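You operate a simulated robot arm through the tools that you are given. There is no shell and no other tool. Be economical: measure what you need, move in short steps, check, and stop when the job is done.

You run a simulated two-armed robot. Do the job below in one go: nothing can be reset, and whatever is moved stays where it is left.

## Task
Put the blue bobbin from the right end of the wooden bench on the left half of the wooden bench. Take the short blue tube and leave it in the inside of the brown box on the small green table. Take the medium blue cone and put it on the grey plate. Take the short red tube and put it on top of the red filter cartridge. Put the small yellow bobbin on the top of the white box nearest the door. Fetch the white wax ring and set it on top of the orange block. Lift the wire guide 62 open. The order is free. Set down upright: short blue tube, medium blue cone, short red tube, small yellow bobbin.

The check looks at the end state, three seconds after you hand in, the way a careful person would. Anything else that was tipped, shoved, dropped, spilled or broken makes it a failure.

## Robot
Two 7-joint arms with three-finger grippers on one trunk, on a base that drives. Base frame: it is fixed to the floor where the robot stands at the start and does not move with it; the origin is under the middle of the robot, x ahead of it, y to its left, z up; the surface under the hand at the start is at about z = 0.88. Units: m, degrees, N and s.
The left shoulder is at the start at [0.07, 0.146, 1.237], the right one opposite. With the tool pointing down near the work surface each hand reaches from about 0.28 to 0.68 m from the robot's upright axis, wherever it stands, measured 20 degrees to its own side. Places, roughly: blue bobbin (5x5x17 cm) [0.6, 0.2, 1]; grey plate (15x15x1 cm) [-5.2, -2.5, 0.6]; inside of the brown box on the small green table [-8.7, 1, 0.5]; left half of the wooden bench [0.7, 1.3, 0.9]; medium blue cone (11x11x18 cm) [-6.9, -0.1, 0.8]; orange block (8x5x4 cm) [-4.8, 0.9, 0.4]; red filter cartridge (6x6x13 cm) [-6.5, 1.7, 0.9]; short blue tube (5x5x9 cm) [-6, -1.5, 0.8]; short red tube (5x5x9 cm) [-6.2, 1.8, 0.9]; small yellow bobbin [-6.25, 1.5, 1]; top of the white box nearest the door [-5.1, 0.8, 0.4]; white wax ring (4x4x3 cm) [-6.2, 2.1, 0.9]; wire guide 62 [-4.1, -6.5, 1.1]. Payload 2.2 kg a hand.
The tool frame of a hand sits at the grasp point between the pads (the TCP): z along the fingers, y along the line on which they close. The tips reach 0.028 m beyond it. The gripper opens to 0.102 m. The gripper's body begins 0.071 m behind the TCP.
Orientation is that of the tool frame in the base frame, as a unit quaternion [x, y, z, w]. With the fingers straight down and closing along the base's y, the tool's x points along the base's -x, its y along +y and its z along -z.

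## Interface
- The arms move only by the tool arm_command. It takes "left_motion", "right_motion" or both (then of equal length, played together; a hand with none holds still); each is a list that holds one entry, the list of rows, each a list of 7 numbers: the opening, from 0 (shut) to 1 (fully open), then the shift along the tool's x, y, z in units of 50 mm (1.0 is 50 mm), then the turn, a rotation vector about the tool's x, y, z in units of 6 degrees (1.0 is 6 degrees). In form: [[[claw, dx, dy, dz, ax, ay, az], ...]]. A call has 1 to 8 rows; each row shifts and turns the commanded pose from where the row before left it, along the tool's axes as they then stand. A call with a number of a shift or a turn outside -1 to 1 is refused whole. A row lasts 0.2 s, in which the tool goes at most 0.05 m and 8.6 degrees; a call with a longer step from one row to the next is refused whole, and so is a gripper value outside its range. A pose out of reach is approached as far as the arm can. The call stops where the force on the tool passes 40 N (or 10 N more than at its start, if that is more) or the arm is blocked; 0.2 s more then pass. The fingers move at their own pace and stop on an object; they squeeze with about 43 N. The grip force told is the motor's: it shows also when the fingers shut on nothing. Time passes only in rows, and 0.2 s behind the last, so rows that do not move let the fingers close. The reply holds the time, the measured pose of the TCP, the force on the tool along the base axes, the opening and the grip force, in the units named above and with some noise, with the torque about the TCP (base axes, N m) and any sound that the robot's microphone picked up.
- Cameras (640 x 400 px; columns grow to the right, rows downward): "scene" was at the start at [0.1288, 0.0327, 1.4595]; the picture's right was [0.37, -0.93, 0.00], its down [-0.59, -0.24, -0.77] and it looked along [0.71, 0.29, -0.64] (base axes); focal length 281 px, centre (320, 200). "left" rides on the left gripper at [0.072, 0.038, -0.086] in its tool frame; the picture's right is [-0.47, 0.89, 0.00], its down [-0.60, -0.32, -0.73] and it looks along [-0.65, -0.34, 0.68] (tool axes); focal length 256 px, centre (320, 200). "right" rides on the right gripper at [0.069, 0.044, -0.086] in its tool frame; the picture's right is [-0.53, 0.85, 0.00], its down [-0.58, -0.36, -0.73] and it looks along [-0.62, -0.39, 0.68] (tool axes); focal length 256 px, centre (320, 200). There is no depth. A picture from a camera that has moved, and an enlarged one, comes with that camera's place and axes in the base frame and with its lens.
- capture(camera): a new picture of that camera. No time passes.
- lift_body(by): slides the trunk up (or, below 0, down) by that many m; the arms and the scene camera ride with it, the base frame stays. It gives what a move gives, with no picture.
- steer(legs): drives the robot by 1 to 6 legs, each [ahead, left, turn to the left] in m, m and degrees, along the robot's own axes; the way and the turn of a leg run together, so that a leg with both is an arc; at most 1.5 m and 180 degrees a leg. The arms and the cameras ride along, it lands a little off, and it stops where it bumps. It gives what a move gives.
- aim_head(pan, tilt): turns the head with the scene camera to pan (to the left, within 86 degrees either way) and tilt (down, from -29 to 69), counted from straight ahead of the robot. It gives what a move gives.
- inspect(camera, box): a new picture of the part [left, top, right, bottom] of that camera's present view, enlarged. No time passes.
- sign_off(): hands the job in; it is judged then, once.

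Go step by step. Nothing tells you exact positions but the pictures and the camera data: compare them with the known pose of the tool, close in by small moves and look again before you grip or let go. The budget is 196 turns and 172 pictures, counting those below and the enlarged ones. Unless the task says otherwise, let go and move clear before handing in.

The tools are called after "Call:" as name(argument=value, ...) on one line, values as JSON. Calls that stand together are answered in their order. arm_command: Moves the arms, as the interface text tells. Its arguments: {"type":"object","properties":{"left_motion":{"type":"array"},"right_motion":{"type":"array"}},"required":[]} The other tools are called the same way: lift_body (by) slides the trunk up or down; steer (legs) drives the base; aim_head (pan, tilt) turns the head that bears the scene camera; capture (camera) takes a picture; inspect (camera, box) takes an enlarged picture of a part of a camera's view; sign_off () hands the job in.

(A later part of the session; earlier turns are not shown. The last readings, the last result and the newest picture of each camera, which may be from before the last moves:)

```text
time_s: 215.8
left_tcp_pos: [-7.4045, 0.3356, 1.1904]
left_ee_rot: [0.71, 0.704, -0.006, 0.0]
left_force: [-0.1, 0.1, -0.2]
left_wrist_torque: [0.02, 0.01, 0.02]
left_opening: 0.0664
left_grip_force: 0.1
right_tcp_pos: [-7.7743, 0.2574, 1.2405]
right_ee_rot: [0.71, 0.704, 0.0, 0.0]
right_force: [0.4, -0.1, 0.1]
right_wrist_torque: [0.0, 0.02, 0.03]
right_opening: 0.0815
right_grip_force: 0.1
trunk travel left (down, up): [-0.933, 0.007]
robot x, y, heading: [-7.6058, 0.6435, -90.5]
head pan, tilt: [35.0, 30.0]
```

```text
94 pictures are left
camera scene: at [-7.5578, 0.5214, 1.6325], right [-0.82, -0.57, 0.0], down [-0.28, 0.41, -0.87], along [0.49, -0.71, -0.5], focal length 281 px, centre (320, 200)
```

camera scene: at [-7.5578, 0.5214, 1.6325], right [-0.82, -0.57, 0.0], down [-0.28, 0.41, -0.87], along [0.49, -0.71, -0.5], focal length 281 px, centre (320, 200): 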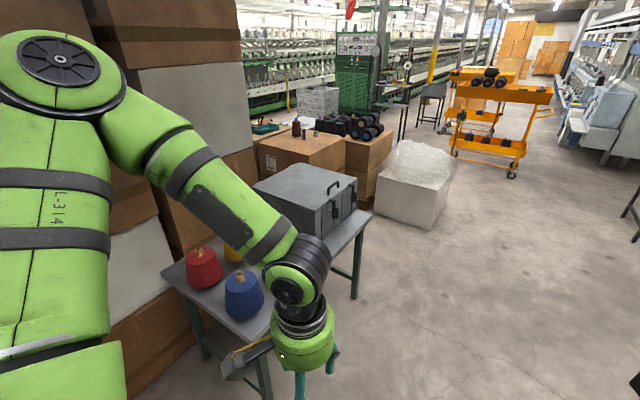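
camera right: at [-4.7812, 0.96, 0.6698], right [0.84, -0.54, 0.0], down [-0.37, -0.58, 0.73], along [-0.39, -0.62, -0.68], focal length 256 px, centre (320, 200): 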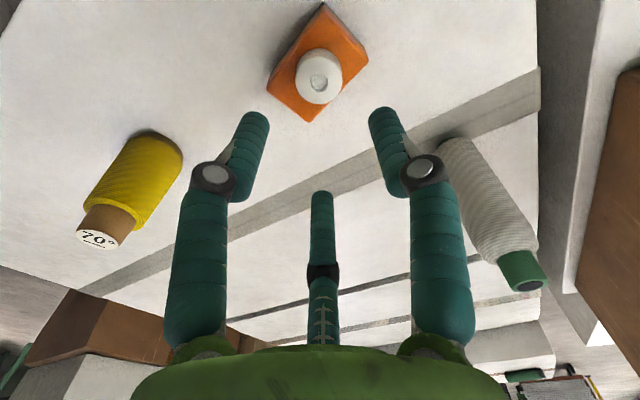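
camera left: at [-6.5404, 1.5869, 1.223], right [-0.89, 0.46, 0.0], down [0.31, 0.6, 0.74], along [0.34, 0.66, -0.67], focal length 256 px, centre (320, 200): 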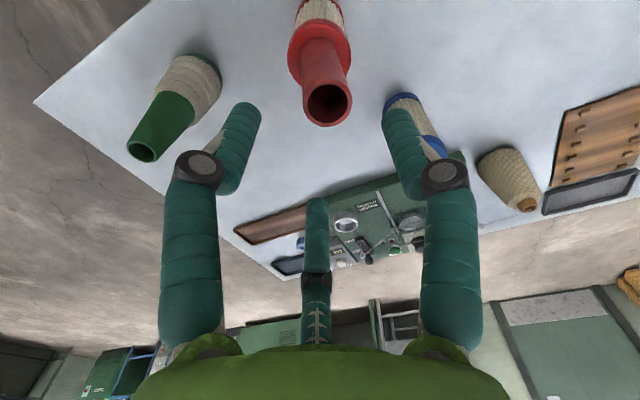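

The cone table spans x -7.0..-6.45, y -0.78..0.17. I face it from the west.

Call:
steer(legs=[[0, 0, 90.4], [0, -0.65, 0]])

Call:
aim_head(pan=0, tilt=45)

Call:
capture(camera="scene")

```text
time_s: 223.2
left_tcp_pos: [-7.3085, 0.1993, 1.1905]
left_ee_rot: [0.009, 1.0, -0.005, 0.004]
left_force: [-0.4, -0.2, -0.3]
left_wrist_torque: [0.02, -0.03, 0.03]
left_opening: 0.0663
left_grip_force: 0.1
right_tcp_pos: [-7.2349, -0.1714, 1.2407]
right_ee_rot: [0.009, 1.0, -0.001, 0.001]
right_force: [-0.6, -0.7, -0.1]
right_wrist_torque: [0.02, 0.01, 0.0]
right_opening: 0.0816
right_grip_force: 0.1
trunk travel left (down, up): [-0.933, 0.007]
robot x, y, heading: [-7.6219, -0.0024, -0.8]
head pan, tilt: [35.0, 30.0]
```

```text
time_s: 224.2
left_tcp_pos: [-7.3091, 0.1959, 1.1918]
left_ee_rot: [0.01, 1.0, -0.004, 0.004]
left_force: [0.2, 0.0, -0.3]
left_wrist_torque: [-0.03, 0.0, -0.01]
left_opening: 0.0661
left_grip_force: 0.2
right_tcp_pos: [-7.2347, -0.1732, 1.2398]
right_ee_rot: [0.008, 1.0, 0.0, 0.001]
right_force: [0.1, -0.7, 0.0]
right_wrist_torque: [-0.03, 0.01, 0.0]
right_opening: 0.0816
right_grip_force: 0.1
trunk travel left (down, up): [-0.933, 0.007]
robot x, y, heading: [-7.6205, -0.0055, -1.1]
head pan, tilt: [0.0, 45.0]
```

```text
93 pictures are left
camera scene: at [-7.4892, -0.005, 1.61], right [-0.02, -1.0, 0.0], down [-0.71, 0.01, -0.71], along [0.71, -0.01, -0.71], focal length 281 px, centre (320, 200)
```

scene: 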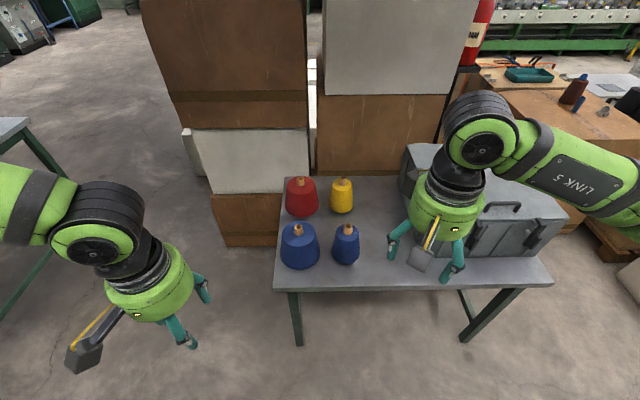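

The right-hand blue cone is ~11 cm wide at (-6.9, -0.11), matching the medium cone. I enlarge to be sure.

Call:
inspect(camera="scene", box=[260, 160, 420, 300])

```text
2.86 times, centred on (340, 230) of scene
camera zoom: at [-7.4892, -0.005, 1.61], right [-0.02, -1.0, 0.0], down [-0.71, 0.01, -0.71], along [0.71, -0.01, -0.71], focal length 804 px, centre (263, 114)
```

zoom: 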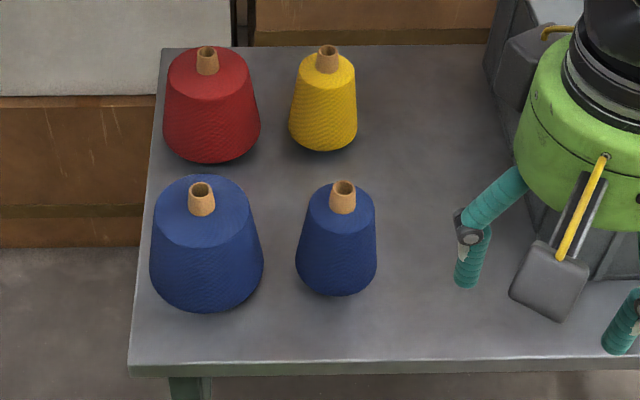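

Yes, the smaller one is the medium cone. I position so the right hand is over it.

Call:
steer(legs=[[0.2, 0.1, 1.1]])

Call:
capture(camera="right")

Call:
capture(camera="scene")

```text
time_s: 225.9
left_tcp_pos: [-7.1184, 0.2989, 1.1923]
left_ee_rot: [0.001, 1.0, -0.004, 0.005]
left_force: [-0.2, -0.3, -0.1]
left_wrist_torque: [0.01, -0.02, -0.01]
left_opening: 0.0665
left_grip_force: 0.0
right_tcp_pos: [-7.0361, -0.0685, 1.2413]
right_ee_rot: [-0.002, 1.0, 0.001, 0.002]
right_force: [0.0, -1.3, -0.4]
right_wrist_torque: [0.0, -0.06, 0.02]
right_opening: 0.0818
right_grip_force: 0.1
trunk travel left (down, up): [-0.933, 0.007]
robot x, y, heading: [-7.4187, 0.097, 0.2]
head pan, tilt: [0.0, 45.0]
```

```text
91 pictures are left
camera right: at [-7.1056, -0.0245, 1.3281], right [0.53, 0.85, 0.0], down [0.58, -0.36, 0.73], along [0.62, -0.39, -0.68], focal length 256 px, centre (320, 200)
```

right: 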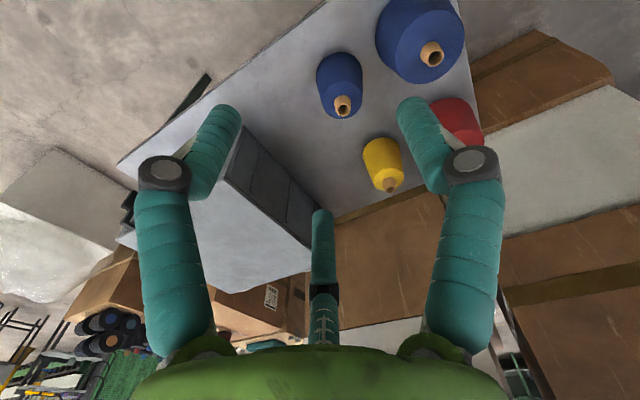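

```text
90 pictures are left
camera scene: at [-7.2955, 0.095, 1.6104], right [0.0, -1.0, 0.0], down [-0.7, 0.0, -0.71], along [0.71, 0.0, -0.7], focal length 281 px, centre (320, 200)
```

scene: 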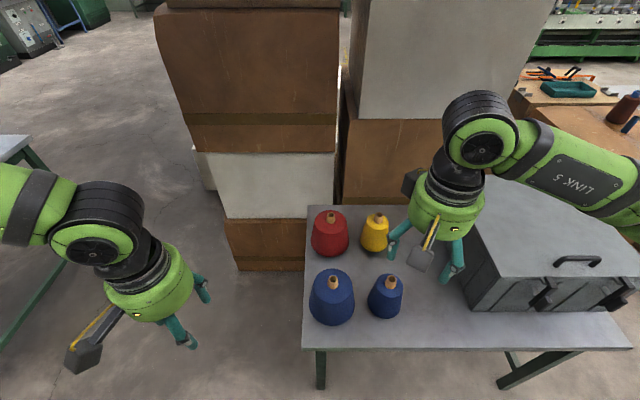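

Call:
arm_command(right_motion=[[[1, -0.5, -0.14, 0.4, 0, 0, 0], [1, -0.5, -0.14, 0.4, 0, 0, 0], [1, -0.5, -0.14, 0.4, 0, 0, 0], [1, -0.5, -0.13, 0.4, 0, 0, 0], [1, -0.5, -0.13, 0.4, 0, 0, 0], [1, -0.46, -0.13, 0.4, 0, 0, 0], [1, 0, 0, 0, 0, 0, 0]]])

Call:
capture(camera="right")

```text
time_s: 227.5
left_tcp_pos: [-7.1142, 0.3033, 1.1908]
left_ee_rot: [0.0, 1.0, -0.004, 0.004]
left_force: [-0.1, -0.2, -0.1]
left_wrist_torque: [0.0, 0.01, -0.02]
left_opening: 0.0663
left_grip_force: 0.0
right_tcp_pos: [-6.8856, -0.1073, 1.1192]
right_ee_rot: [-0.002, 1.0, 0.0, 0.0]
right_force: [-0.3, -0.5, 0.7]
right_wrist_torque: [-0.02, -0.02, 0.01]
right_opening: 0.1022
right_grip_force: 0.1
trunk travel left (down, up): [-0.933, 0.007]
robot x, y, heading: [-7.4179, 0.1007, -0.1]
head pan, tilt: [0.0, 45.0]
```

```text
89 pictures are left
camera right: at [-6.9538, -0.0629, 1.2059], right [0.53, 0.85, 0.0], down [0.58, -0.36, 0.73], along [0.62, -0.39, -0.68], focal length 256 px, centre (320, 200)
```

right: 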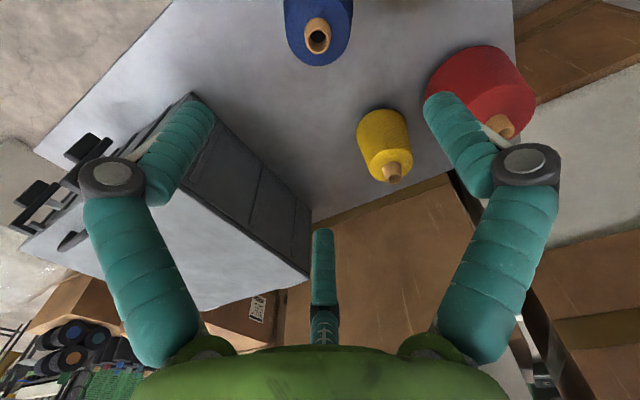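

Call:
arm_command(right_motion=[[[1, -0.06, -0.08, 0, 0, 0, 0], [1, 0, 0, 0, 0, 0, 0]]])

Call:
lift_body(by=-0.2)

Call:
capture(camera="right")

```text
time_s: 228.1
left_tcp_pos: [-7.1137, 0.3017, 1.1904]
left_ee_rot: [0.0, 1.0, -0.004, 0.003]
left_force: [0.1, 0.2, 0.0]
left_wrist_torque: [0.02, -0.02, 0.0]
left_opening: 0.0666
left_grip_force: 0.1
right_tcp_pos: [-6.8815, -0.1105, 1.1202]
right_ee_rot: [-0.002, 1.0, 0.0, 0.0]
right_force: [-0.5, -0.3, -0.6]
right_wrist_torque: [0.01, 0.0, -0.03]
right_opening: 0.102
right_grip_force: 0.2
trunk travel left (down, up): [-0.933, 0.007]
robot x, y, heading: [-7.4221, 0.0962, -0.2]
head pan, tilt: [0.0, 45.0]
```

```text
time_s: 230.2
left_tcp_pos: [-7.1142, 0.3024, 0.9904]
left_ee_rot: [0.0, 1.0, -0.004, 0.004]
left_force: [-0.1, 0.5, -1.3]
left_wrist_torque: [0.0, 0.03, 0.0]
left_opening: 0.0664
left_grip_force: 0.1
right_tcp_pos: [-6.8816, -0.111, 0.9206]
right_ee_rot: [-0.002, 1.0, 0.0, 0.0]
right_force: [-0.2, 0.2, 0.4]
right_wrist_torque: [0.0, -0.02, 0.0]
right_opening: 0.1021
right_grip_force: 0.2
trunk travel left (down, up): [-0.733, 0.207]
robot x, y, heading: [-7.4239, 0.0944, -0.1]
head pan, tilt: [0.0, 45.0]
```

```text
88 pictures are left
camera right: at [-6.951, -0.0668, 1.0066], right [0.53, 0.85, 0.0], down [0.58, -0.36, 0.73], along [0.62, -0.39, -0.68], focal length 256 px, centre (320, 200)
```

right: 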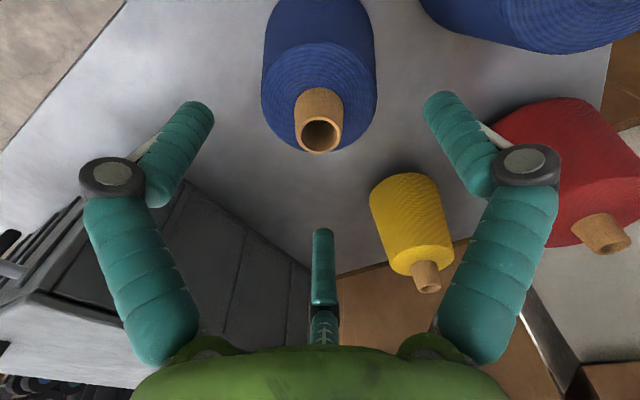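

Well aligned; tip top is z≈0.879. I lower another 8.5 cm around the cone's upper body.

Call:
lift_body(by=-0.085)

Call:
capture(camera="right")

```text
time_s: 231.4
left_tcp_pos: [-7.1146, 0.3027, 0.9062]
left_ee_rot: [0.0, 1.0, -0.005, 0.004]
left_force: [-1.5, -0.1, -0.5]
left_wrist_torque: [-0.01, -0.03, 0.0]
left_opening: 0.0661
left_grip_force: 0.1
right_tcp_pos: [-6.8809, -0.1105, 0.8364]
right_ee_rot: [-0.001, 1.0, 0.0, 0.001]
right_force: [-0.2, 0.7, 0.1]
right_wrist_torque: [0.04, -0.02, 0.01]
right_opening: 0.1017
right_grip_force: 0.1
trunk travel left (down, up): [-0.648, 0.292]
robot x, y, heading: [-7.4211, 0.0938, -0.1]
head pan, tilt: [0.0, 45.0]
```

```text
87 pictures are left
camera right: at [-6.9511, -0.0668, 0.9217], right [0.53, 0.85, 0.0], down [0.58, -0.36, 0.73], along [0.62, -0.39, -0.68], focal length 256 px, centre (320, 200)
```

right: 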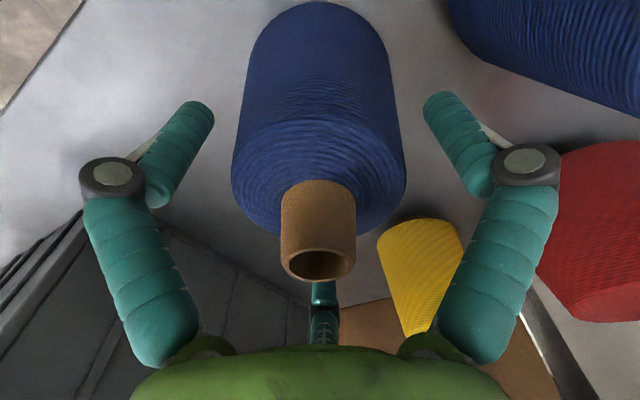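

Call:
arm_command(right_motion=[[[0, 0, 0, 0, 0, 0, 0], [0, 0, 0, 0, 0, 0, 0], [0, 0, 0, 0, 0, 0, 0]]])

Call:
lift_body(by=0.25)

Call:
capture(camera="right")

```text
time_s: 232.2
left_tcp_pos: [-7.1161, 0.3025, 0.906]
left_ee_rot: [0.0, 1.0, -0.004, 0.004]
left_force: [0.2, 0.8, -0.5]
left_wrist_torque: [-0.01, 0.03, 0.0]
left_opening: 0.0664
left_grip_force: 0.1
right_tcp_pos: [-6.8809, -0.1109, 0.8373]
right_ee_rot: [-0.001, 1.0, -0.001, 0.001]
right_force: [6.2, -4.0, 13.1]
right_wrist_torque: [-0.22, -0.3, 0.02]
right_opening: 0.0853
right_grip_force: 42.9
trunk travel left (down, up): [-0.648, 0.292]
robot x, y, heading: [-7.4233, 0.095, -0.1]
head pan, tilt: [0.0, 45.0]
```

```text
time_s: 234.8
left_tcp_pos: [-7.1147, 0.3022, 1.1556]
left_ee_rot: [0.0, 1.0, -0.005, 0.003]
left_force: [-0.1, -0.2, -0.6]
left_wrist_torque: [0.0, -0.01, 0.0]
left_opening: 0.0665
left_grip_force: 0.1
right_tcp_pos: [-6.882, -0.1117, 1.0838]
right_ee_rot: [-0.001, 1.0, 0.0, 0.001]
right_force: [-0.5, -0.3, -5.6]
right_wrist_torque: [-0.01, 0.0, 0.02]
right_opening: 0.0849
right_grip_force: 42.7
trunk travel left (down, up): [-0.898, 0.042]
robot x, y, heading: [-7.4208, 0.0992, -0.1]
head pan, tilt: [0.0, 45.0]
```

```text
86 pictures are left
camera right: at [-6.9501, -0.0671, 1.1709], right [0.53, 0.85, 0.0], down [0.58, -0.36, 0.73], along [0.62, -0.39, -0.68], focal length 256 px, centre (320, 200)
```

right: 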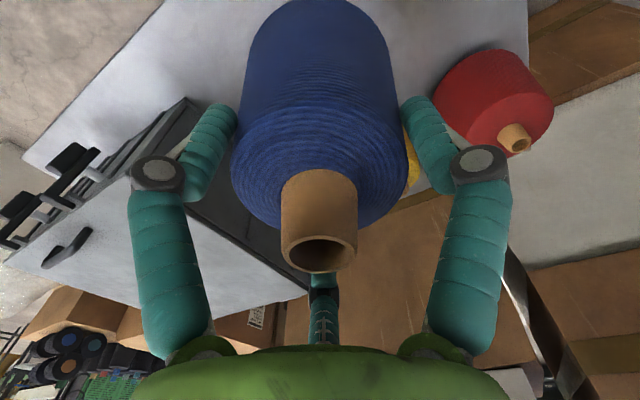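

Cone held (≈0.6 kg). I back off, turn south, and drive down the aisle to look for the blue tube and the grey plate.

Call:
steer(legs=[[-0.3, 0, 0], [0, 0, -90], [1.2, 0, 0]])

Call:
aim_head(pan=60, tilt=22)

Call:
capture(camera="scene")

Call:
aim_head(pan=15, tilt=22)

Call:
capture(camera="scene")

```text
time_s: 246.5
left_tcp_pos: [-7.5267, -1.4384, 1.1552]
left_ee_rot: [0.713, 0.701, -0.005, 0.0]
left_force: [-0.1, 0.2, 0.6]
left_wrist_torque: [-0.02, 0.05, 0.0]
left_opening: 0.0662
left_grip_force: 0.0
right_tcp_pos: [-7.9435, -1.6654, 1.0848]
right_ee_rot: [0.712, 0.703, 0.001, 0.0]
right_force: [-0.2, 0.1, -6.0]
right_wrist_torque: [0.0, 0.02, 0.02]
right_opening: 0.0847
right_grip_force: 42.4
trunk travel left (down, up): [-0.898, 0.042]
robot x, y, heading: [-7.7281, -1.1299, -90.9]
head pan, tilt: [0.0, 45.0]
```

```text
time_s: 247.8
left_tcp_pos: [-7.5283, -1.4396, 1.1551]
left_ee_rot: [0.713, 0.701, -0.005, 0.0]
left_force: [0.2, -0.3, -0.1]
left_wrist_torque: [0.01, 0.05, 0.0]
left_opening: 0.0661
left_grip_force: 0.0
right_tcp_pos: [-7.944, -1.6654, 1.0847]
right_ee_rot: [0.712, 0.702, 0.0, -0.001]
right_force: [0.5, -0.6, -6.0]
right_wrist_torque: [-0.02, 0.0, 0.03]
right_opening: 0.0845
right_grip_force: 42.4
trunk travel left (down, up): [-0.898, 0.042]
robot x, y, heading: [-7.7288, -1.129, -90.8]
head pan, tilt: [60.0, 22.0]
```

```text
85 pictures are left
camera scene: at [-7.6493, -1.2264, 1.6103], right [-0.51, -0.86, 0.0], down [-0.32, 0.19, -0.93], along [0.79, -0.48, -0.38], focal length 281 px, centre (320, 200)
```

scene: 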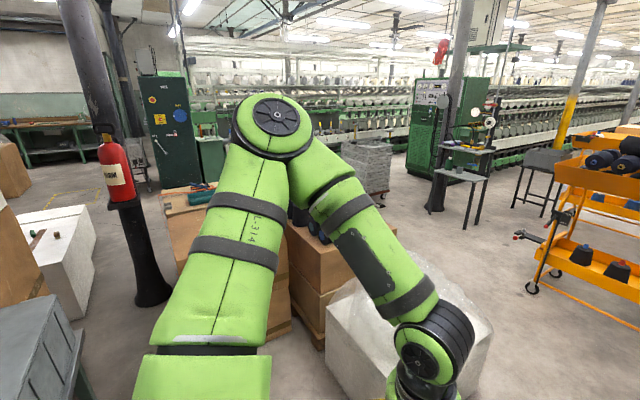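

```text
time_s: 248.9
left_tcp_pos: [-7.5262, -1.4394, 1.1556]
left_ee_rot: [0.713, 0.701, -0.006, 0.0]
left_force: [-0.2, 0.1, -0.5]
left_wrist_torque: [-0.02, 0.03, 0.02]
left_opening: 0.0662
left_grip_force: 0.1
right_tcp_pos: [-7.9434, -1.665, 1.0846]
right_ee_rot: [0.712, 0.703, 0.0, 0.001]
right_force: [-0.9, -0.2, -5.0]
right_wrist_torque: [-0.02, 0.01, -0.01]
right_opening: 0.0847
right_grip_force: 42.9
trunk travel left (down, up): [-0.898, 0.042]
robot x, y, heading: [-7.7234, -1.1292, -90.9]
head pan, tilt: [15.0, 22.0]
```

```text
84 pictures are left
camera scene: at [-7.7062, -1.2686, 1.6103], right [-0.97, -0.24, 0.0], down [-0.09, 0.36, -0.93], along [0.23, -0.9, -0.38], focal length 281 px, centre (320, 200)
```

scene: 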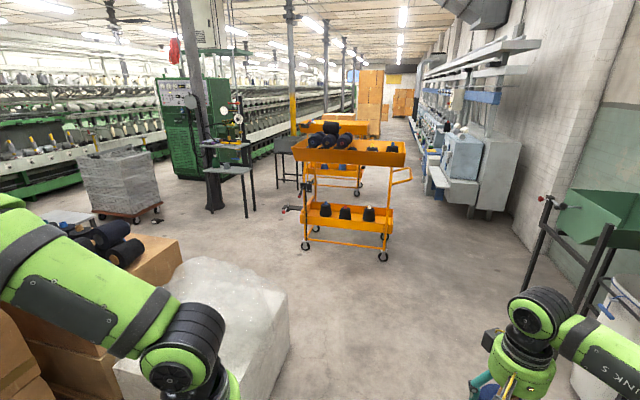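

The light-grey stand is behind the cartons near (-5.1, -2.7). I tuck the cone in, go south between foam box and yellow cart, then turn east.

Call:
arm_command(right_motion=[[[0, 0.7, 0, -0.1, 0, 0, 0], [0, 0.7, 0, -0.1, 0, 0, 0], [0, 0.7, 0, -0.1, 0, 0, 0], [0, 0.5, 0, 0, 0, 0, 0]]])

Call:
steer(legs=[[1.3, 0, 0.9], [0.55, 0, 0], [0, 0, 90]])

Call:
aim_head(pan=10, tilt=25)

Call:
capture(camera="scene")

```text
time_s: 249.9
left_tcp_pos: [-7.5281, -1.4383, 1.1554]
left_ee_rot: [0.713, 0.701, -0.006, -0.001]
left_force: [-1.1, 0.0, 0.2]
left_wrist_torque: [0.02, -0.01, 0.01]
left_opening: 0.0665
left_grip_force: 0.1
right_tcp_pos: [-7.9428, -1.5332, 1.0997]
right_ee_rot: [0.712, 0.702, 0.0, 0.001]
right_force: [0.0, 0.5, -5.8]
right_wrist_torque: [0.01, -0.02, 0.02]
right_opening: 0.0844
right_grip_force: 43.3
trunk travel left (down, up): [-0.898, 0.042]
robot x, y, heading: [-7.7268, -1.1291, -90.8]
head pan, tilt: [15.0, 22.0]
```

```text
time_s: 263.0
left_tcp_pos: [-7.4123, -2.7658, 1.1549]
left_ee_rot: [-0.008, 1.0, -0.004, 0.003]
left_force: [-0.5, -0.6, -0.5]
left_wrist_torque: [0.03, 0.03, -0.01]
left_opening: 0.0663
left_grip_force: 0.1
right_tcp_pos: [-7.3025, -3.178, 1.1003]
right_ee_rot: [-0.011, 1.0, 0.001, 0.0]
right_force: [0.2, 0.6, -5.2]
right_wrist_torque: [0.02, 0.02, 0.02]
right_opening: 0.0845
right_grip_force: 43.1
trunk travel left (down, up): [-0.898, 0.042]
robot x, y, heading: [-7.7168, -2.9702, 1.1]
head pan, tilt: [15.0, 22.0]
```

```text
time_s: 263.7
left_tcp_pos: [-7.4118, -2.7662, 1.1547]
left_ee_rot: [-0.009, 1.0, -0.004, 0.004]
left_force: [0.1, 0.4, 0.0]
left_wrist_torque: [-0.01, -0.01, 0.01]
left_opening: 0.0663
left_grip_force: 0.0
right_tcp_pos: [-7.3021, -3.1791, 1.0999]
right_ee_rot: [-0.01, 1.0, 0.0, 0.0]
right_force: [-0.7, 0.2, -5.8]
right_wrist_torque: [0.0, 0.0, -0.05]
right_opening: 0.0842
right_grip_force: 43.5
trunk travel left (down, up): [-0.898, 0.042]
robot x, y, heading: [-7.7194, -2.9757, 0.9]
head pan, tilt: [10.0, 25.0]
```

```text
83 pictures are left
camera scene: at [-7.5745, -2.9572, 1.6055], right [0.19, -0.98, 0.0], down [-0.42, -0.08, -0.91], along [0.89, 0.17, -0.42], focal length 281 px, centre (320, 200)
```

scene: 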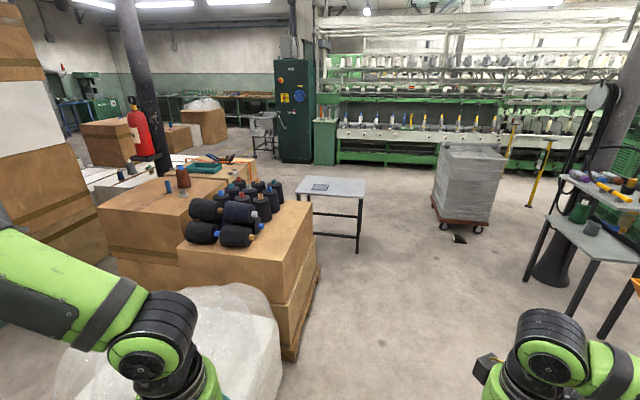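

Call:
inspect(camera="scene", box=[100, 140, 380, 260])

```text
2.29 times, centred on (240, 200) of scene
camera zoom: at [-7.5745, -2.9572, 1.6055], right [0.19, -0.98, 0.0], down [-0.42, -0.08, -0.91], along [0.89, 0.17, -0.42], focal length 643 px, centre (503, 200)
```

zoom: 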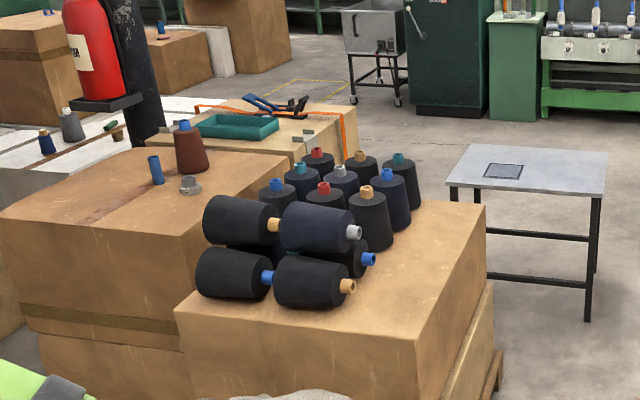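

Grey plate is on the small light table: plate ≈(-5.2, -2.5), table x -5.39..-4.93, y -2.92..-2.32. The blue tube is on the carton near (-6, -1.5). The best access to the plate is from the east, so I drive round the south side.

Call:
steer(legs=[[1.3, 0, -0.9], [0.8, -0.42, 0], [1.3, -0.05, 0]])

Call:
aim_head(pan=70, tilt=35)

Call:
capture(camera="scene")

```text
time_s: 280.8
left_tcp_pos: [-3.9933, -3.1681, 1.1544]
left_ee_rot: [-0.017, 1.0, -0.004, 0.003]
left_force: [0.8, -0.4, -0.5]
left_wrist_torque: [0.04, -0.02, 0.01]
left_opening: 0.0663
left_grip_force: 0.0
right_tcp_pos: [-3.8774, -3.5781, 1.1005]
right_ee_rot: [-0.019, 1.0, 0.0, 0.0]
right_force: [-0.2, -0.6, -6.1]
right_wrist_torque: [0.01, -0.01, 0.01]
right_opening: 0.0839
right_grip_force: 42.8
trunk travel left (down, up): [-0.898, 0.042]
robot x, y, heading: [-4.2933, -3.3837, 1.9]
head pan, tilt: [10.0, 25.0]
```

```text
time_s: 282.1
left_tcp_pos: [-3.9936, -3.1678, 1.155]
left_ee_rot: [-0.017, 1.0, -0.004, 0.003]
left_force: [-0.8, 0.8, -0.4]
left_wrist_torque: [-0.02, -0.04, -0.02]
left_opening: 0.0664
left_grip_force: 0.0
right_tcp_pos: [-3.877, -3.5794, 1.0993]
right_ee_rot: [-0.018, 1.0, 0.0, 0.0]
right_force: [-0.4, -0.7, -5.9]
right_wrist_torque: [0.0, -0.01, 0.0]
right_opening: 0.084
right_grip_force: 42.9
trunk travel left (down, up): [-0.898, 0.042]
robot x, y, heading: [-4.2904, -3.3879, 2.2]
head pan, tilt: [70.0, 35.0]
```

```text
81 pictures are left
camera scene: at [-4.2153, -3.2977, 1.5897], right [0.95, -0.31, 0.0], down [-0.18, -0.54, -0.82], along [0.25, 0.78, -0.57], focal length 281 px, centre (320, 200)
```

scene: 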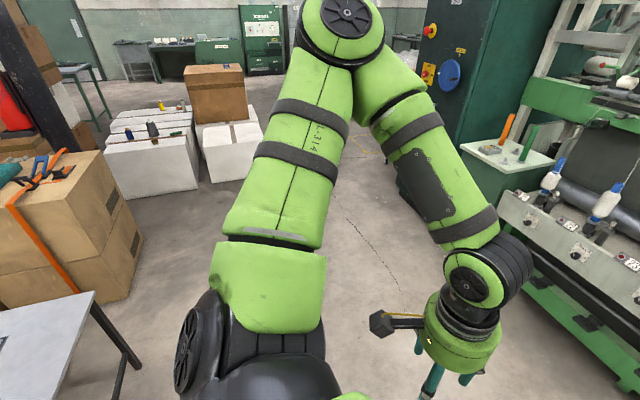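

Call:
steer(legs=[[0, 0, 177.9], [0, -0.69, 0]])

Call:
aim_head(pan=0, tilt=45)

Call:
capture(camera="scene")

```text
time_s: 293.1
left_tcp_pos: [-4.6103, -2.9224, 1.1545]
left_ee_rot: [1.0, 0.011, -0.003, -0.005]
left_force: [0.3, -0.4, 0.1]
left_wrist_torque: [0.01, 0.0, -0.04]
left_opening: 0.0665
left_grip_force: 0.0
right_tcp_pos: [-4.722, -2.5111, 1.0988]
right_ee_rot: [1.0, 0.012, 0.0, -0.001]
right_force: [1.1, -0.9, -5.9]
right_wrist_torque: [-0.02, 0.01, 0.0]
right_opening: 0.0841
right_grip_force: 42.9
trunk travel left (down, up): [-0.898, 0.042]
robot x, y, heading: [-4.3075, -2.7081, -179.0]
head pan, tilt: [70.0, 35.0]
```

```text
time_s: 294.5
left_tcp_pos: [-4.6099, -2.9218, 1.1559]
left_ee_rot: [1.0, 0.011, -0.004, -0.005]
left_force: [-0.5, 0.7, -0.1]
left_wrist_torque: [-0.02, 0.02, -0.02]
left_opening: 0.0663
left_grip_force: 0.1
right_tcp_pos: [-4.7213, -2.5099, 1.0995]
right_ee_rot: [1.0, 0.012, 0.001, 0.0]
right_force: [-0.4, -0.8, -5.4]
right_wrist_torque: [0.01, 0.02, 0.02]
right_opening: 0.0836
right_grip_force: 42.8
trunk travel left (down, up): [-0.898, 0.042]
robot x, y, heading: [-4.3041, -2.7078, -178.7]
head pan, tilt: [0.0, 45.0]
```

```text
80 pictures are left
camera scene: at [-4.4395, -2.7102, 1.5749], right [-0.02, 1.0, 0.0], down [0.71, 0.02, -0.71], along [-0.71, -0.02, -0.71], focal length 281 px, centre (320, 200)
```

scene: 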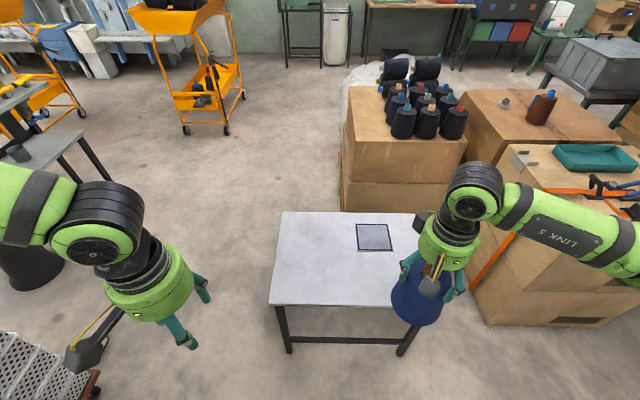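

Plate centre ≈(-5.19, -2.498), table top ≈0.59. To bring the right shoulder nearer I turn the robot 45° left and then slide up to the table's east edge.

Call:
steer(legs=[[0, 0, 43.7], [0.1, -0.3, 0]])

Call:
aim_head(pan=-45, tilt=50)

Call:
capture(camera="scene")

Call:
capture(camera="right")

```text
time_s: 298.7
left_tcp_pos: [-4.6598, -2.9274, 1.1556]
left_ee_rot: [0.925, 0.381, -0.005, -0.003]
left_force: [1.0, 0.7, 0.0]
left_wrist_torque: [0.03, 0.01, -0.02]
left_opening: 0.0663
left_grip_force: 0.1
right_tcp_pos: [-5.0251, -2.707, 1.099]
right_ee_rot: [0.924, 0.383, 0.0, 0.0]
right_force: [0.4, -1.2, -5.5]
right_wrist_torque: [0.03, 0.01, -0.01]
right_opening: 0.0839
right_grip_force: 42.7
trunk travel left (down, up): [-0.898, 0.042]
robot x, y, heading: [-4.5891, -2.5632, -135.4]
head pan, tilt: [0.0, 45.0]
```

```text
time_s: 299.8
left_tcp_pos: [-4.6629, -2.9269, 1.1549]
left_ee_rot: [0.924, 0.381, -0.005, -0.003]
left_force: [0.4, -0.5, -0.3]
left_wrist_torque: [0.01, 0.0, -0.04]
left_opening: 0.0661
left_grip_force: 0.1
right_tcp_pos: [-5.0265, -2.7047, 1.098]
right_ee_rot: [0.924, 0.383, 0.001, -0.001]
right_force: [0.4, 0.3, -6.4]
right_wrist_torque: [0.0, -0.03, 0.02]
right_opening: 0.0838
right_grip_force: 43.5
trunk travel left (down, up): [-0.898, 0.042]
robot x, y, heading: [-4.5934, -2.5635, -135.3]
head pan, tilt: [-45.0, 50.0]
```

```text
79 pictures are left
camera scene: at [-4.7031, -2.5987, 1.568], right [0.0, 1.0, 0.0], down [0.77, 0.0, -0.64], along [-0.64, 0.0, -0.77], focal length 281 px, centre (320, 200)
```

scene: 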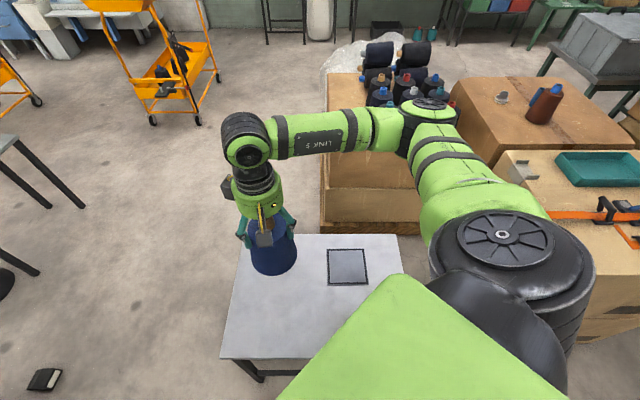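

```text
78 pictures are left
camera right: at [-4.9469, -2.6874, 1.1861], right [0.22, -0.98, 0.0], down [-0.67, -0.15, 0.73], along [-0.71, -0.16, -0.68], focal length 256 px, centre (320, 200)
```

right: 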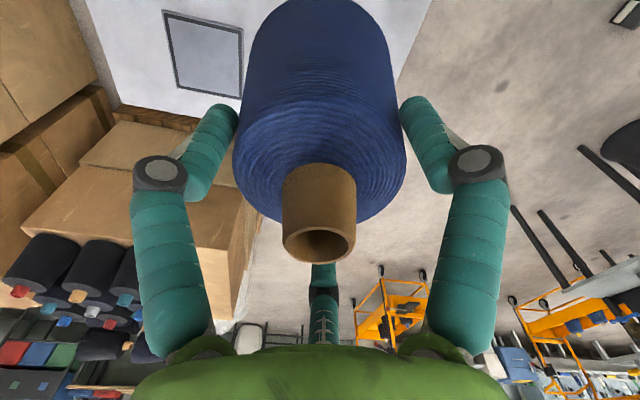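

I slide the cone over the plate centre (-5.182, -2.497).

Call:
arm_command(right_motion=[[[0, 0.12, -0.86, 0, 0, 0, 0], [0, 0.12, -0.86, 0, 0, 0, 0], [0, 0.12, -0.86, 0, 0, 0, 0], [0, 0.12, -0.86, 0, 0, 0, 0], [0, 0.12, -0.86, 0, 0, 0, 0], [0, 0.12, -0.84, 0, 0, 0, 0], [0, 0, 0, 0, 0, 0, 0]]])

Call:
lift_body(by=-0.25)

Call:
capture(camera="scene")

Call:
capture(camera="right")

```text
time_s: 301.4
left_tcp_pos: [-4.663, -2.9266, 1.1551]
left_ee_rot: [0.925, 0.38, -0.004, -0.003]
left_force: [-0.1, 0.6, -0.2]
left_wrist_torque: [0.02, -0.01, 0.04]
left_opening: 0.0664
left_grip_force: 0.2
right_tcp_pos: [-5.1812, -2.4984, 1.0998]
right_ee_rot: [0.923, 0.384, 0.001, 0.0]
right_force: [0.1, 0.4, -5.8]
right_wrist_torque: [0.0, 0.01, 0.0]
right_opening: 0.0835
right_grip_force: 43.7
trunk travel left (down, up): [-0.898, 0.042]
robot x, y, heading: [-4.5915, -2.5657, -135.2]
head pan, tilt: [-45.0, 50.0]
```

```text
time_s: 304.0
left_tcp_pos: [-4.6634, -2.9256, 0.9063]
left_ee_rot: [0.924, 0.381, -0.005, -0.003]
left_force: [-0.9, -0.5, 0.7]
left_wrist_torque: [-0.02, 0.01, 0.03]
left_opening: 0.0665
left_grip_force: 0.0
right_tcp_pos: [-5.1804, -2.4983, 0.8489]
right_ee_rot: [0.924, 0.383, 0.001, 0.0]
right_force: [1.0, -0.5, -5.5]
right_wrist_torque: [0.0, -0.02, 0.01]
right_opening: 0.0835
right_grip_force: 43.0
trunk travel left (down, up): [-0.648, 0.292]
robot x, y, heading: [-4.5915, -2.5609, -135.2]
head pan, tilt: [-45.0, 50.0]
```

```text
77 pictures are left
camera scene: at [-4.7036, -2.5979, 1.318], right [0.0, 1.0, 0.0], down [0.77, 0.0, -0.64], along [-0.64, 0.0, -0.77], focal length 281 px, centre (320, 200)
```

scene: 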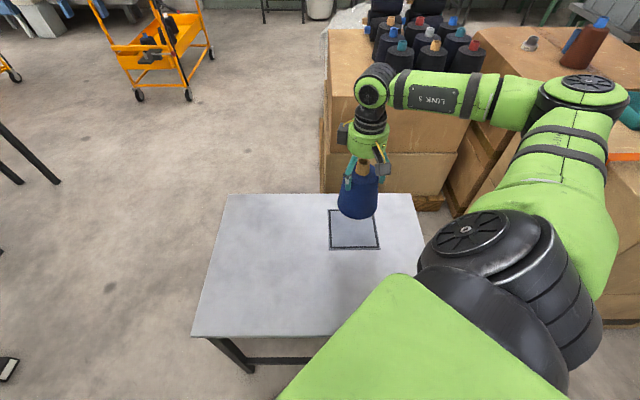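

```text
76 pictures are left
camera right: at [-5.101, -2.4798, 0.936], right [0.22, -0.98, 0.0], down [-0.67, -0.15, 0.73], along [-0.71, -0.16, -0.68], focal length 256 px, centre (320, 200)
```

right: 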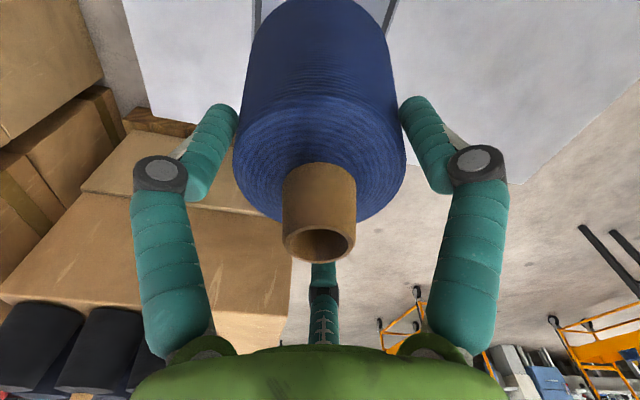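

Aligned over the plate. I lower stepwise.

Call:
lift_body(by=-0.08)

Call:
inspect(camera="scene", box=[270, 100, 430, 200])

```text
time_s: 305.1
left_tcp_pos: [-4.6626, -2.9253, 0.8253]
left_ee_rot: [0.925, 0.381, -0.005, -0.003]
left_force: [0.2, 0.3, 0.1]
left_wrist_torque: [-0.01, 0.03, 0.0]
left_opening: 0.0663
left_grip_force: 0.1
right_tcp_pos: [-5.1803, -2.4978, 0.7689]
right_ee_rot: [0.924, 0.383, 0.0, 0.0]
right_force: [1.3, 0.5, -6.5]
right_wrist_torque: [-0.02, 0.03, 0.01]
right_opening: 0.0838
right_grip_force: 43.0
trunk travel left (down, up): [-0.568, 0.372]
robot x, y, heading: [-4.5865, -2.5624, -135.3]
head pan, tilt: [-45.0, 50.0]
```

```text
4.00 times, centred on (350, 150) of scene
camera zoom: at [-4.7034, -2.5978, 1.238], right [0.0, 1.0, 0.0], down [0.77, 0.0, -0.64], along [-0.64, 0.0, -0.77], focal length 1125 px, centre (200, 400)
```

zoom: 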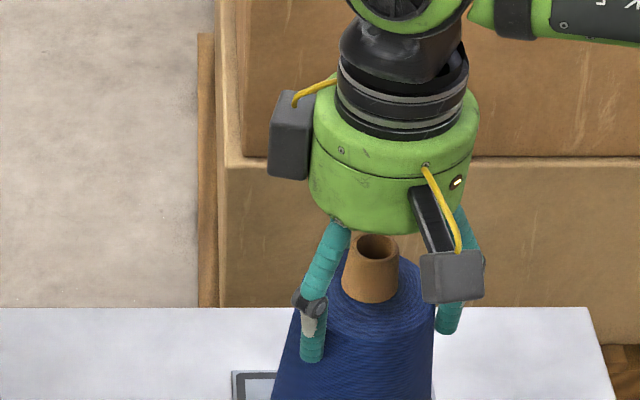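

Call:
arm_command(right_motion=[[[0, 0, 0, 0.1, 0, 0, 0], [0, 0, 0, 0.1, 0, 0, 0], [0, 0, 0, 0.1, 0, 0, 0], [0, 0, 0, 0.08, 0, 0, 0], [0, 0, 0, 0, 0, 0, 0]]])

Call:
capture(camera="scene")

```text
time_s: 306.3
left_tcp_pos: [-4.6629, -2.9275, 0.8262]
left_ee_rot: [0.925, 0.381, -0.005, -0.003]
left_force: [-0.9, 0.0, 0.6]
left_wrist_torque: [-0.01, 0.0, 0.01]
left_opening: 0.0664
left_grip_force: 0.0
right_tcp_pos: [-5.1812, -2.4976, 0.7497]
right_ee_rot: [0.924, 0.382, 0.0, -0.001]
right_force: [0.2, 0.3, -6.5]
right_wrist_torque: [0.0, 0.05, 0.0]
right_opening: 0.0838
right_grip_force: 42.8
trunk travel left (down, up): [-0.568, 0.372]
robot x, y, heading: [-4.5891, -2.5632, -135.3]
head pan, tilt: [-45.0, 50.0]
```

```text
74 pictures are left
camera scene: at [-4.7035, -2.5979, 1.2379], right [0.0, 1.0, 0.0], down [0.77, 0.0, -0.64], along [-0.64, 0.0, -0.77], focal length 281 px, centre (320, 200)
```

scene: 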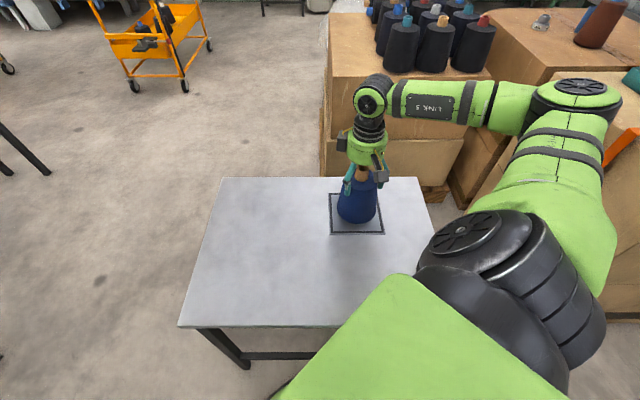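

Call:
arm_command(right_motion=[[[0, 0, 0, 0.08, 0, 0, 0], [0, 0, 0, 0.08, 0, 0, 0], [0, 0, 0, 0.08, 0, 0, 0], [0, 0, 0, 0.08, 0, 0, 0], [0, 0, 0, 0, 0, 0, 0]]])

```text
time_s: 307.3
left_tcp_pos: [-4.6611, -2.9271, 0.8263]
left_ee_rot: [0.925, 0.38, -0.006, -0.005]
left_force: [-0.9, -0.1, -0.8]
left_wrist_torque: [-0.02, -0.05, 0.0]
left_opening: 0.0662
left_grip_force: 0.1
right_tcp_pos: [-5.1806, -2.4989, 0.7446]
right_ee_rot: [0.924, 0.382, -0.006, 0.0]
right_force: [11.8, 2.2, 24.1]
right_wrist_torque: [0.34, -0.89, -0.11]
right_opening: 0.084
right_grip_force: 42.8
trunk travel left (down, up): [-0.568, 0.372]
robot x, y, heading: [-4.5887, -2.5638, -135.1]
head pan, tilt: [-45.0, 50.0]
stopped in row 4 (right hand): the force on the tool passed its limit at 43 N (the readings are from after the stop); the commanded pose is now the measured one
```

Contact with the plate. I release fully and rise.

Call:
arm_command(right_motion=[[[0, 0, 0, -0.04, 0, 0, 0], [0.98, 0, 0, 0, 0, 0, 0], [0.98, 0, 0, 0, 0, 0, 0], [0.98, 0, 0, 0, 0, 0, 0]]])

Call:
capture(camera="right")

Call:
lift_body(by=0.2)

Call:
capture(camera="scene")

```text
time_s: 308.3
left_tcp_pos: [-4.6636, -2.926, 0.8253]
left_ee_rot: [0.924, 0.381, -0.005, -0.003]
left_force: [-0.3, 0.1, -0.7]
left_wrist_torque: [0.02, 0.02, 0.01]
left_opening: 0.0662
left_grip_force: 0.0
right_tcp_pos: [-5.1841, -2.4977, 0.7415]
right_ee_rot: [0.924, 0.382, -0.005, 0.0]
right_force: [0.7, 0.3, 0.1]
right_wrist_torque: [0.0, 0.01, -0.01]
right_opening: 0.1002
right_grip_force: 0.2
trunk travel left (down, up): [-0.568, 0.372]
robot x, y, heading: [-4.5892, -2.5629, -135.1]
head pan, tilt: [-45.0, 50.0]
```

```text
73 pictures are left
camera right: at [-5.103, -2.48, 0.8277], right [0.22, -0.98, 0.0], down [-0.66, -0.15, 0.74], along [-0.72, -0.16, -0.68], focal length 256 px, centre (320, 200)
```

right: 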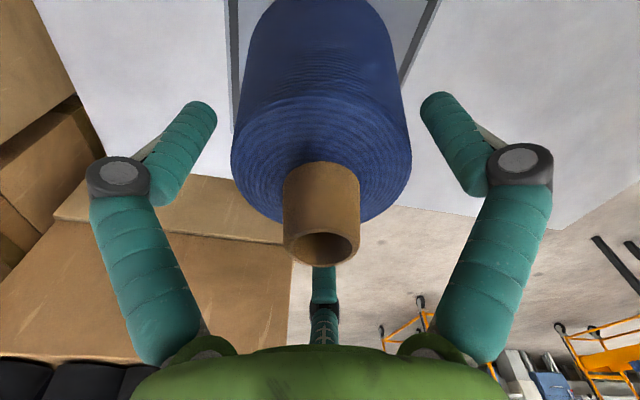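

```text
time_s: 310.5
left_tcp_pos: [-4.6627, -2.9249, 1.0243]
left_ee_rot: [0.925, 0.381, -0.005, -0.002]
left_force: [0.0, 0.1, 0.4]
left_wrist_torque: [-0.01, 0.02, -0.04]
left_opening: 0.0664
left_grip_force: 0.0
right_tcp_pos: [-5.1842, -2.4989, 0.9431]
right_ee_rot: [0.924, 0.382, -0.005, 0.0]
right_force: [1.0, -0.7, -0.3]
right_wrist_torque: [-0.03, 0.0, 0.03]
right_opening: 0.1002
right_grip_force: 0.1
trunk travel left (down, up): [-0.768, 0.172]
robot x, y, heading: [-4.5879, -2.5629, -135.2]
head pan, tilt: [-45.0, 50.0]
```

```text
72 pictures are left
camera scene: at [-4.7027, -2.598, 1.438], right [0.0, 1.0, 0.0], down [0.77, 0.0, -0.64], along [-0.64, 0.0, -0.77], focal length 281 px, centre (320, 200)
```

scene: 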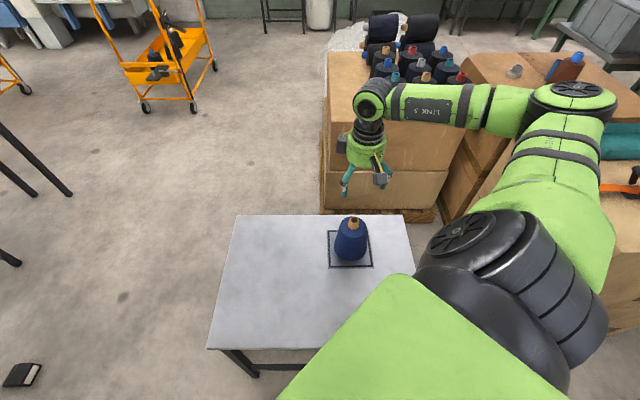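

The cone stands on the plate. Next the short blue tube, on the carton at ≈(-5.97, -1.47), reachable from the west between cone table and foam box. I tuck and drive back round.

Call:
lift_body(by=0.15)

Call:
arm_command(right_motion=[[[0.8, 0, 0.85, 0, 0, 0, 0], [0.8, 0, 0.85, 0, 0, 0, 0], [0.8, 0, 0.85, 0, 0, 0, 0], [0.8, 0, 0.85, 0, 0, 0, 0], [0.8, 0.3, 0.6, 0, 0, 0, 0]]])

Call:
steer(legs=[[-0.213, 0.21, 0], [0, 0, -44.8], [0, 0.9, 0], [1.4, 0, 0], [1.3, -0.42, 0]])

```text
time_s: 312.2
left_tcp_pos: [-4.6625, -2.9261, 1.175]
left_ee_rot: [0.925, 0.381, -0.006, -0.004]
left_force: [0.7, -0.1, -0.4]
left_wrist_torque: [0.01, 0.01, 0.0]
left_opening: 0.0661
left_grip_force: 0.1
right_tcp_pos: [-5.183, -2.4984, 1.0923]
right_ee_rot: [0.924, 0.381, -0.004, -0.001]
right_force: [-0.2, -0.6, -0.5]
right_wrist_torque: [0.02, -0.02, 0.01]
right_opening: 0.0999
right_grip_force: 0.1
trunk travel left (down, up): [-0.918, 0.022]
robot x, y, heading: [-4.5905, -2.5638, -135.5]
head pan, tilt: [-45.0, 50.0]
```

```text
time_s: 313.4
left_tcp_pos: [-4.6613, -2.9265, 1.1755]
left_ee_rot: [0.925, 0.381, -0.005, -0.004]
left_force: [0.3, 0.6, 0.6]
left_wrist_torque: [0.0, 0.02, -0.02]
left_opening: 0.0661
left_grip_force: 0.0
right_tcp_pos: [-5.03, -2.6295, 1.0928]
right_ee_rot: [0.925, 0.381, -0.006, -0.001]
right_force: [-0.1, 0.1, 0.2]
right_wrist_torque: [-0.01, 0.02, 0.0]
right_opening: 0.0816
right_grip_force: 0.1
trunk travel left (down, up): [-0.918, 0.022]
robot x, y, heading: [-4.5913, -2.563, -135.0]
head pan, tilt: [-45.0, 50.0]
```

```text
time_s: 321.4
left_tcp_pos: [-4.6057, -3.609, 1.1765]
left_ee_rot: [1.0, -0.003, -0.004, -0.003]
left_force: [-0.5, 1.2, -0.2]
left_wrist_torque: [-0.01, -0.02, 0.01]
left_opening: 0.0664
left_grip_force: 0.0
right_tcp_pos: [-4.6539, -3.1386, 1.0913]
right_ee_rot: [1.0, -0.003, -0.004, -0.002]
right_force: [0.1, 0.5, -0.6]
right_wrist_torque: [0.0, -0.02, 0.02]
right_opening: 0.0818
right_grip_force: 0.0
trunk travel left (down, up): [-0.918, 0.022]
robot x, y, heading: [-4.296, -3.4089, 179.6]
head pan, tilt: [-45.0, 50.0]
stopped in leg 3: the robot was blocked; the commanded pose is now the measured one
```

Something blocked me on the left. I look there.

Call:
aim_head(pan=75, tilt=50)

Call:
capture(camera="scene")

```text
time_s: 323.4
left_tcp_pos: [-4.6047, -3.6112, 1.1761]
left_ee_rot: [1.0, -0.003, -0.004, -0.006]
left_force: [-0.5, 1.5, 0.1]
left_wrist_torque: [0.03, 0.02, 0.01]
left_opening: 0.0662
left_grip_force: 0.0
right_tcp_pos: [-4.6538, -3.1405, 1.0917]
right_ee_rot: [1.0, -0.003, -0.004, -0.003]
right_force: [0.2, -0.6, 0.3]
right_wrist_torque: [0.01, 0.0, -0.01]
right_opening: 0.0813
right_grip_force: 0.0
trunk travel left (down, up): [-0.918, 0.022]
robot x, y, heading: [-4.2983, -3.4056, 179.4]
head pan, tilt: [75.0, 50.0]
```

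```text
71 pictures are left
camera scene: at [-4.3679, -3.4805, 1.588], right [-0.96, 0.27, 0.0], down [0.2, 0.74, -0.64], along [-0.17, -0.62, -0.77], focal length 281 px, centre (320, 200)
```

scene: 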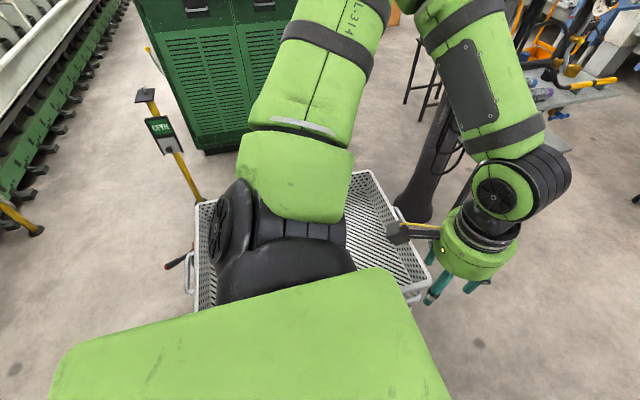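

I touched a white basket trolley beside me. I edge away from it and continue west on a line nearer the table.

Call:
steer(legs=[[0, -0.1, 0.5], [1.3, 0, 0], [1.3, -0.3, 0], [0.8, 0, 0], [0, -1.4, 0]])

Call:
aim_head(pan=-75, tilt=25)

Call:
capture(camera="scene")

```text
time_s: 347.3
left_tcp_pos: [-7.916, -1.7518, 1.1755]
left_ee_rot: [0.999, -0.035, -0.004, -0.005]
left_force: [-0.5, 0.3, -0.1]
left_wrist_torque: [0.01, 0.01, 0.01]
left_opening: 0.0662
left_grip_force: 0.0
right_tcp_pos: [-7.9339, -1.2771, 1.0914]
right_ee_rot: [0.999, -0.035, -0.004, -0.003]
right_force: [-0.3, -0.3, 0.0]
right_wrist_torque: [0.06, 0.02, 0.01]
right_opening: 0.0816
right_grip_force: 0.0
trunk travel left (down, up): [-0.918, 0.022]
robot x, y, heading: [-7.5906, -1.5649, 175.9]
head pan, tilt: [75.0, 50.0]
```

```text
time_s: 349.6
left_tcp_pos: [-7.9161, -1.7513, 1.1762]
left_ee_rot: [0.999, -0.036, -0.004, -0.004]
left_force: [-0.6, 0.2, 0.4]
left_wrist_torque: [0.03, -0.03, 0.01]
left_opening: 0.0661
left_grip_force: 0.1
right_tcp_pos: [-7.9346, -1.2778, 1.0918]
right_ee_rot: [0.999, -0.035, -0.004, -0.002]
right_force: [0.5, -0.2, 0.4]
right_wrist_torque: [0.02, 0.0, 0.02]
right_opening: 0.0819
right_grip_force: 0.1
trunk travel left (down, up): [-0.918, 0.022]
robot x, y, heading: [-7.5951, -1.5684, 175.8]
head pan, tilt: [-75.0, 25.0]
```

```text
70 pictures are left
camera scene: at [-7.6627, -1.4729, 1.6255], right [0.98, 0.19, 0.0], down [0.08, -0.41, -0.91], along [-0.17, 0.89, -0.42], focal length 281 px, centre (320, 200)
```

scene: 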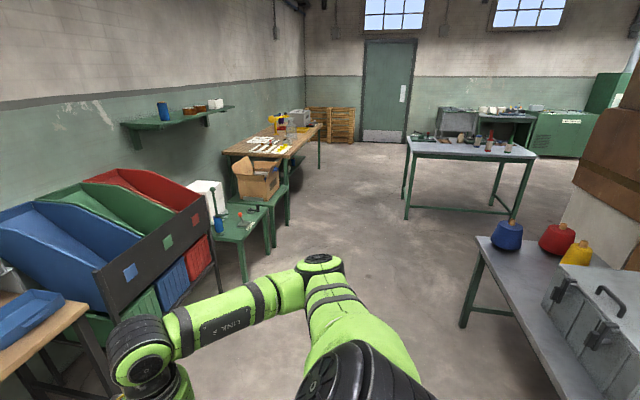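

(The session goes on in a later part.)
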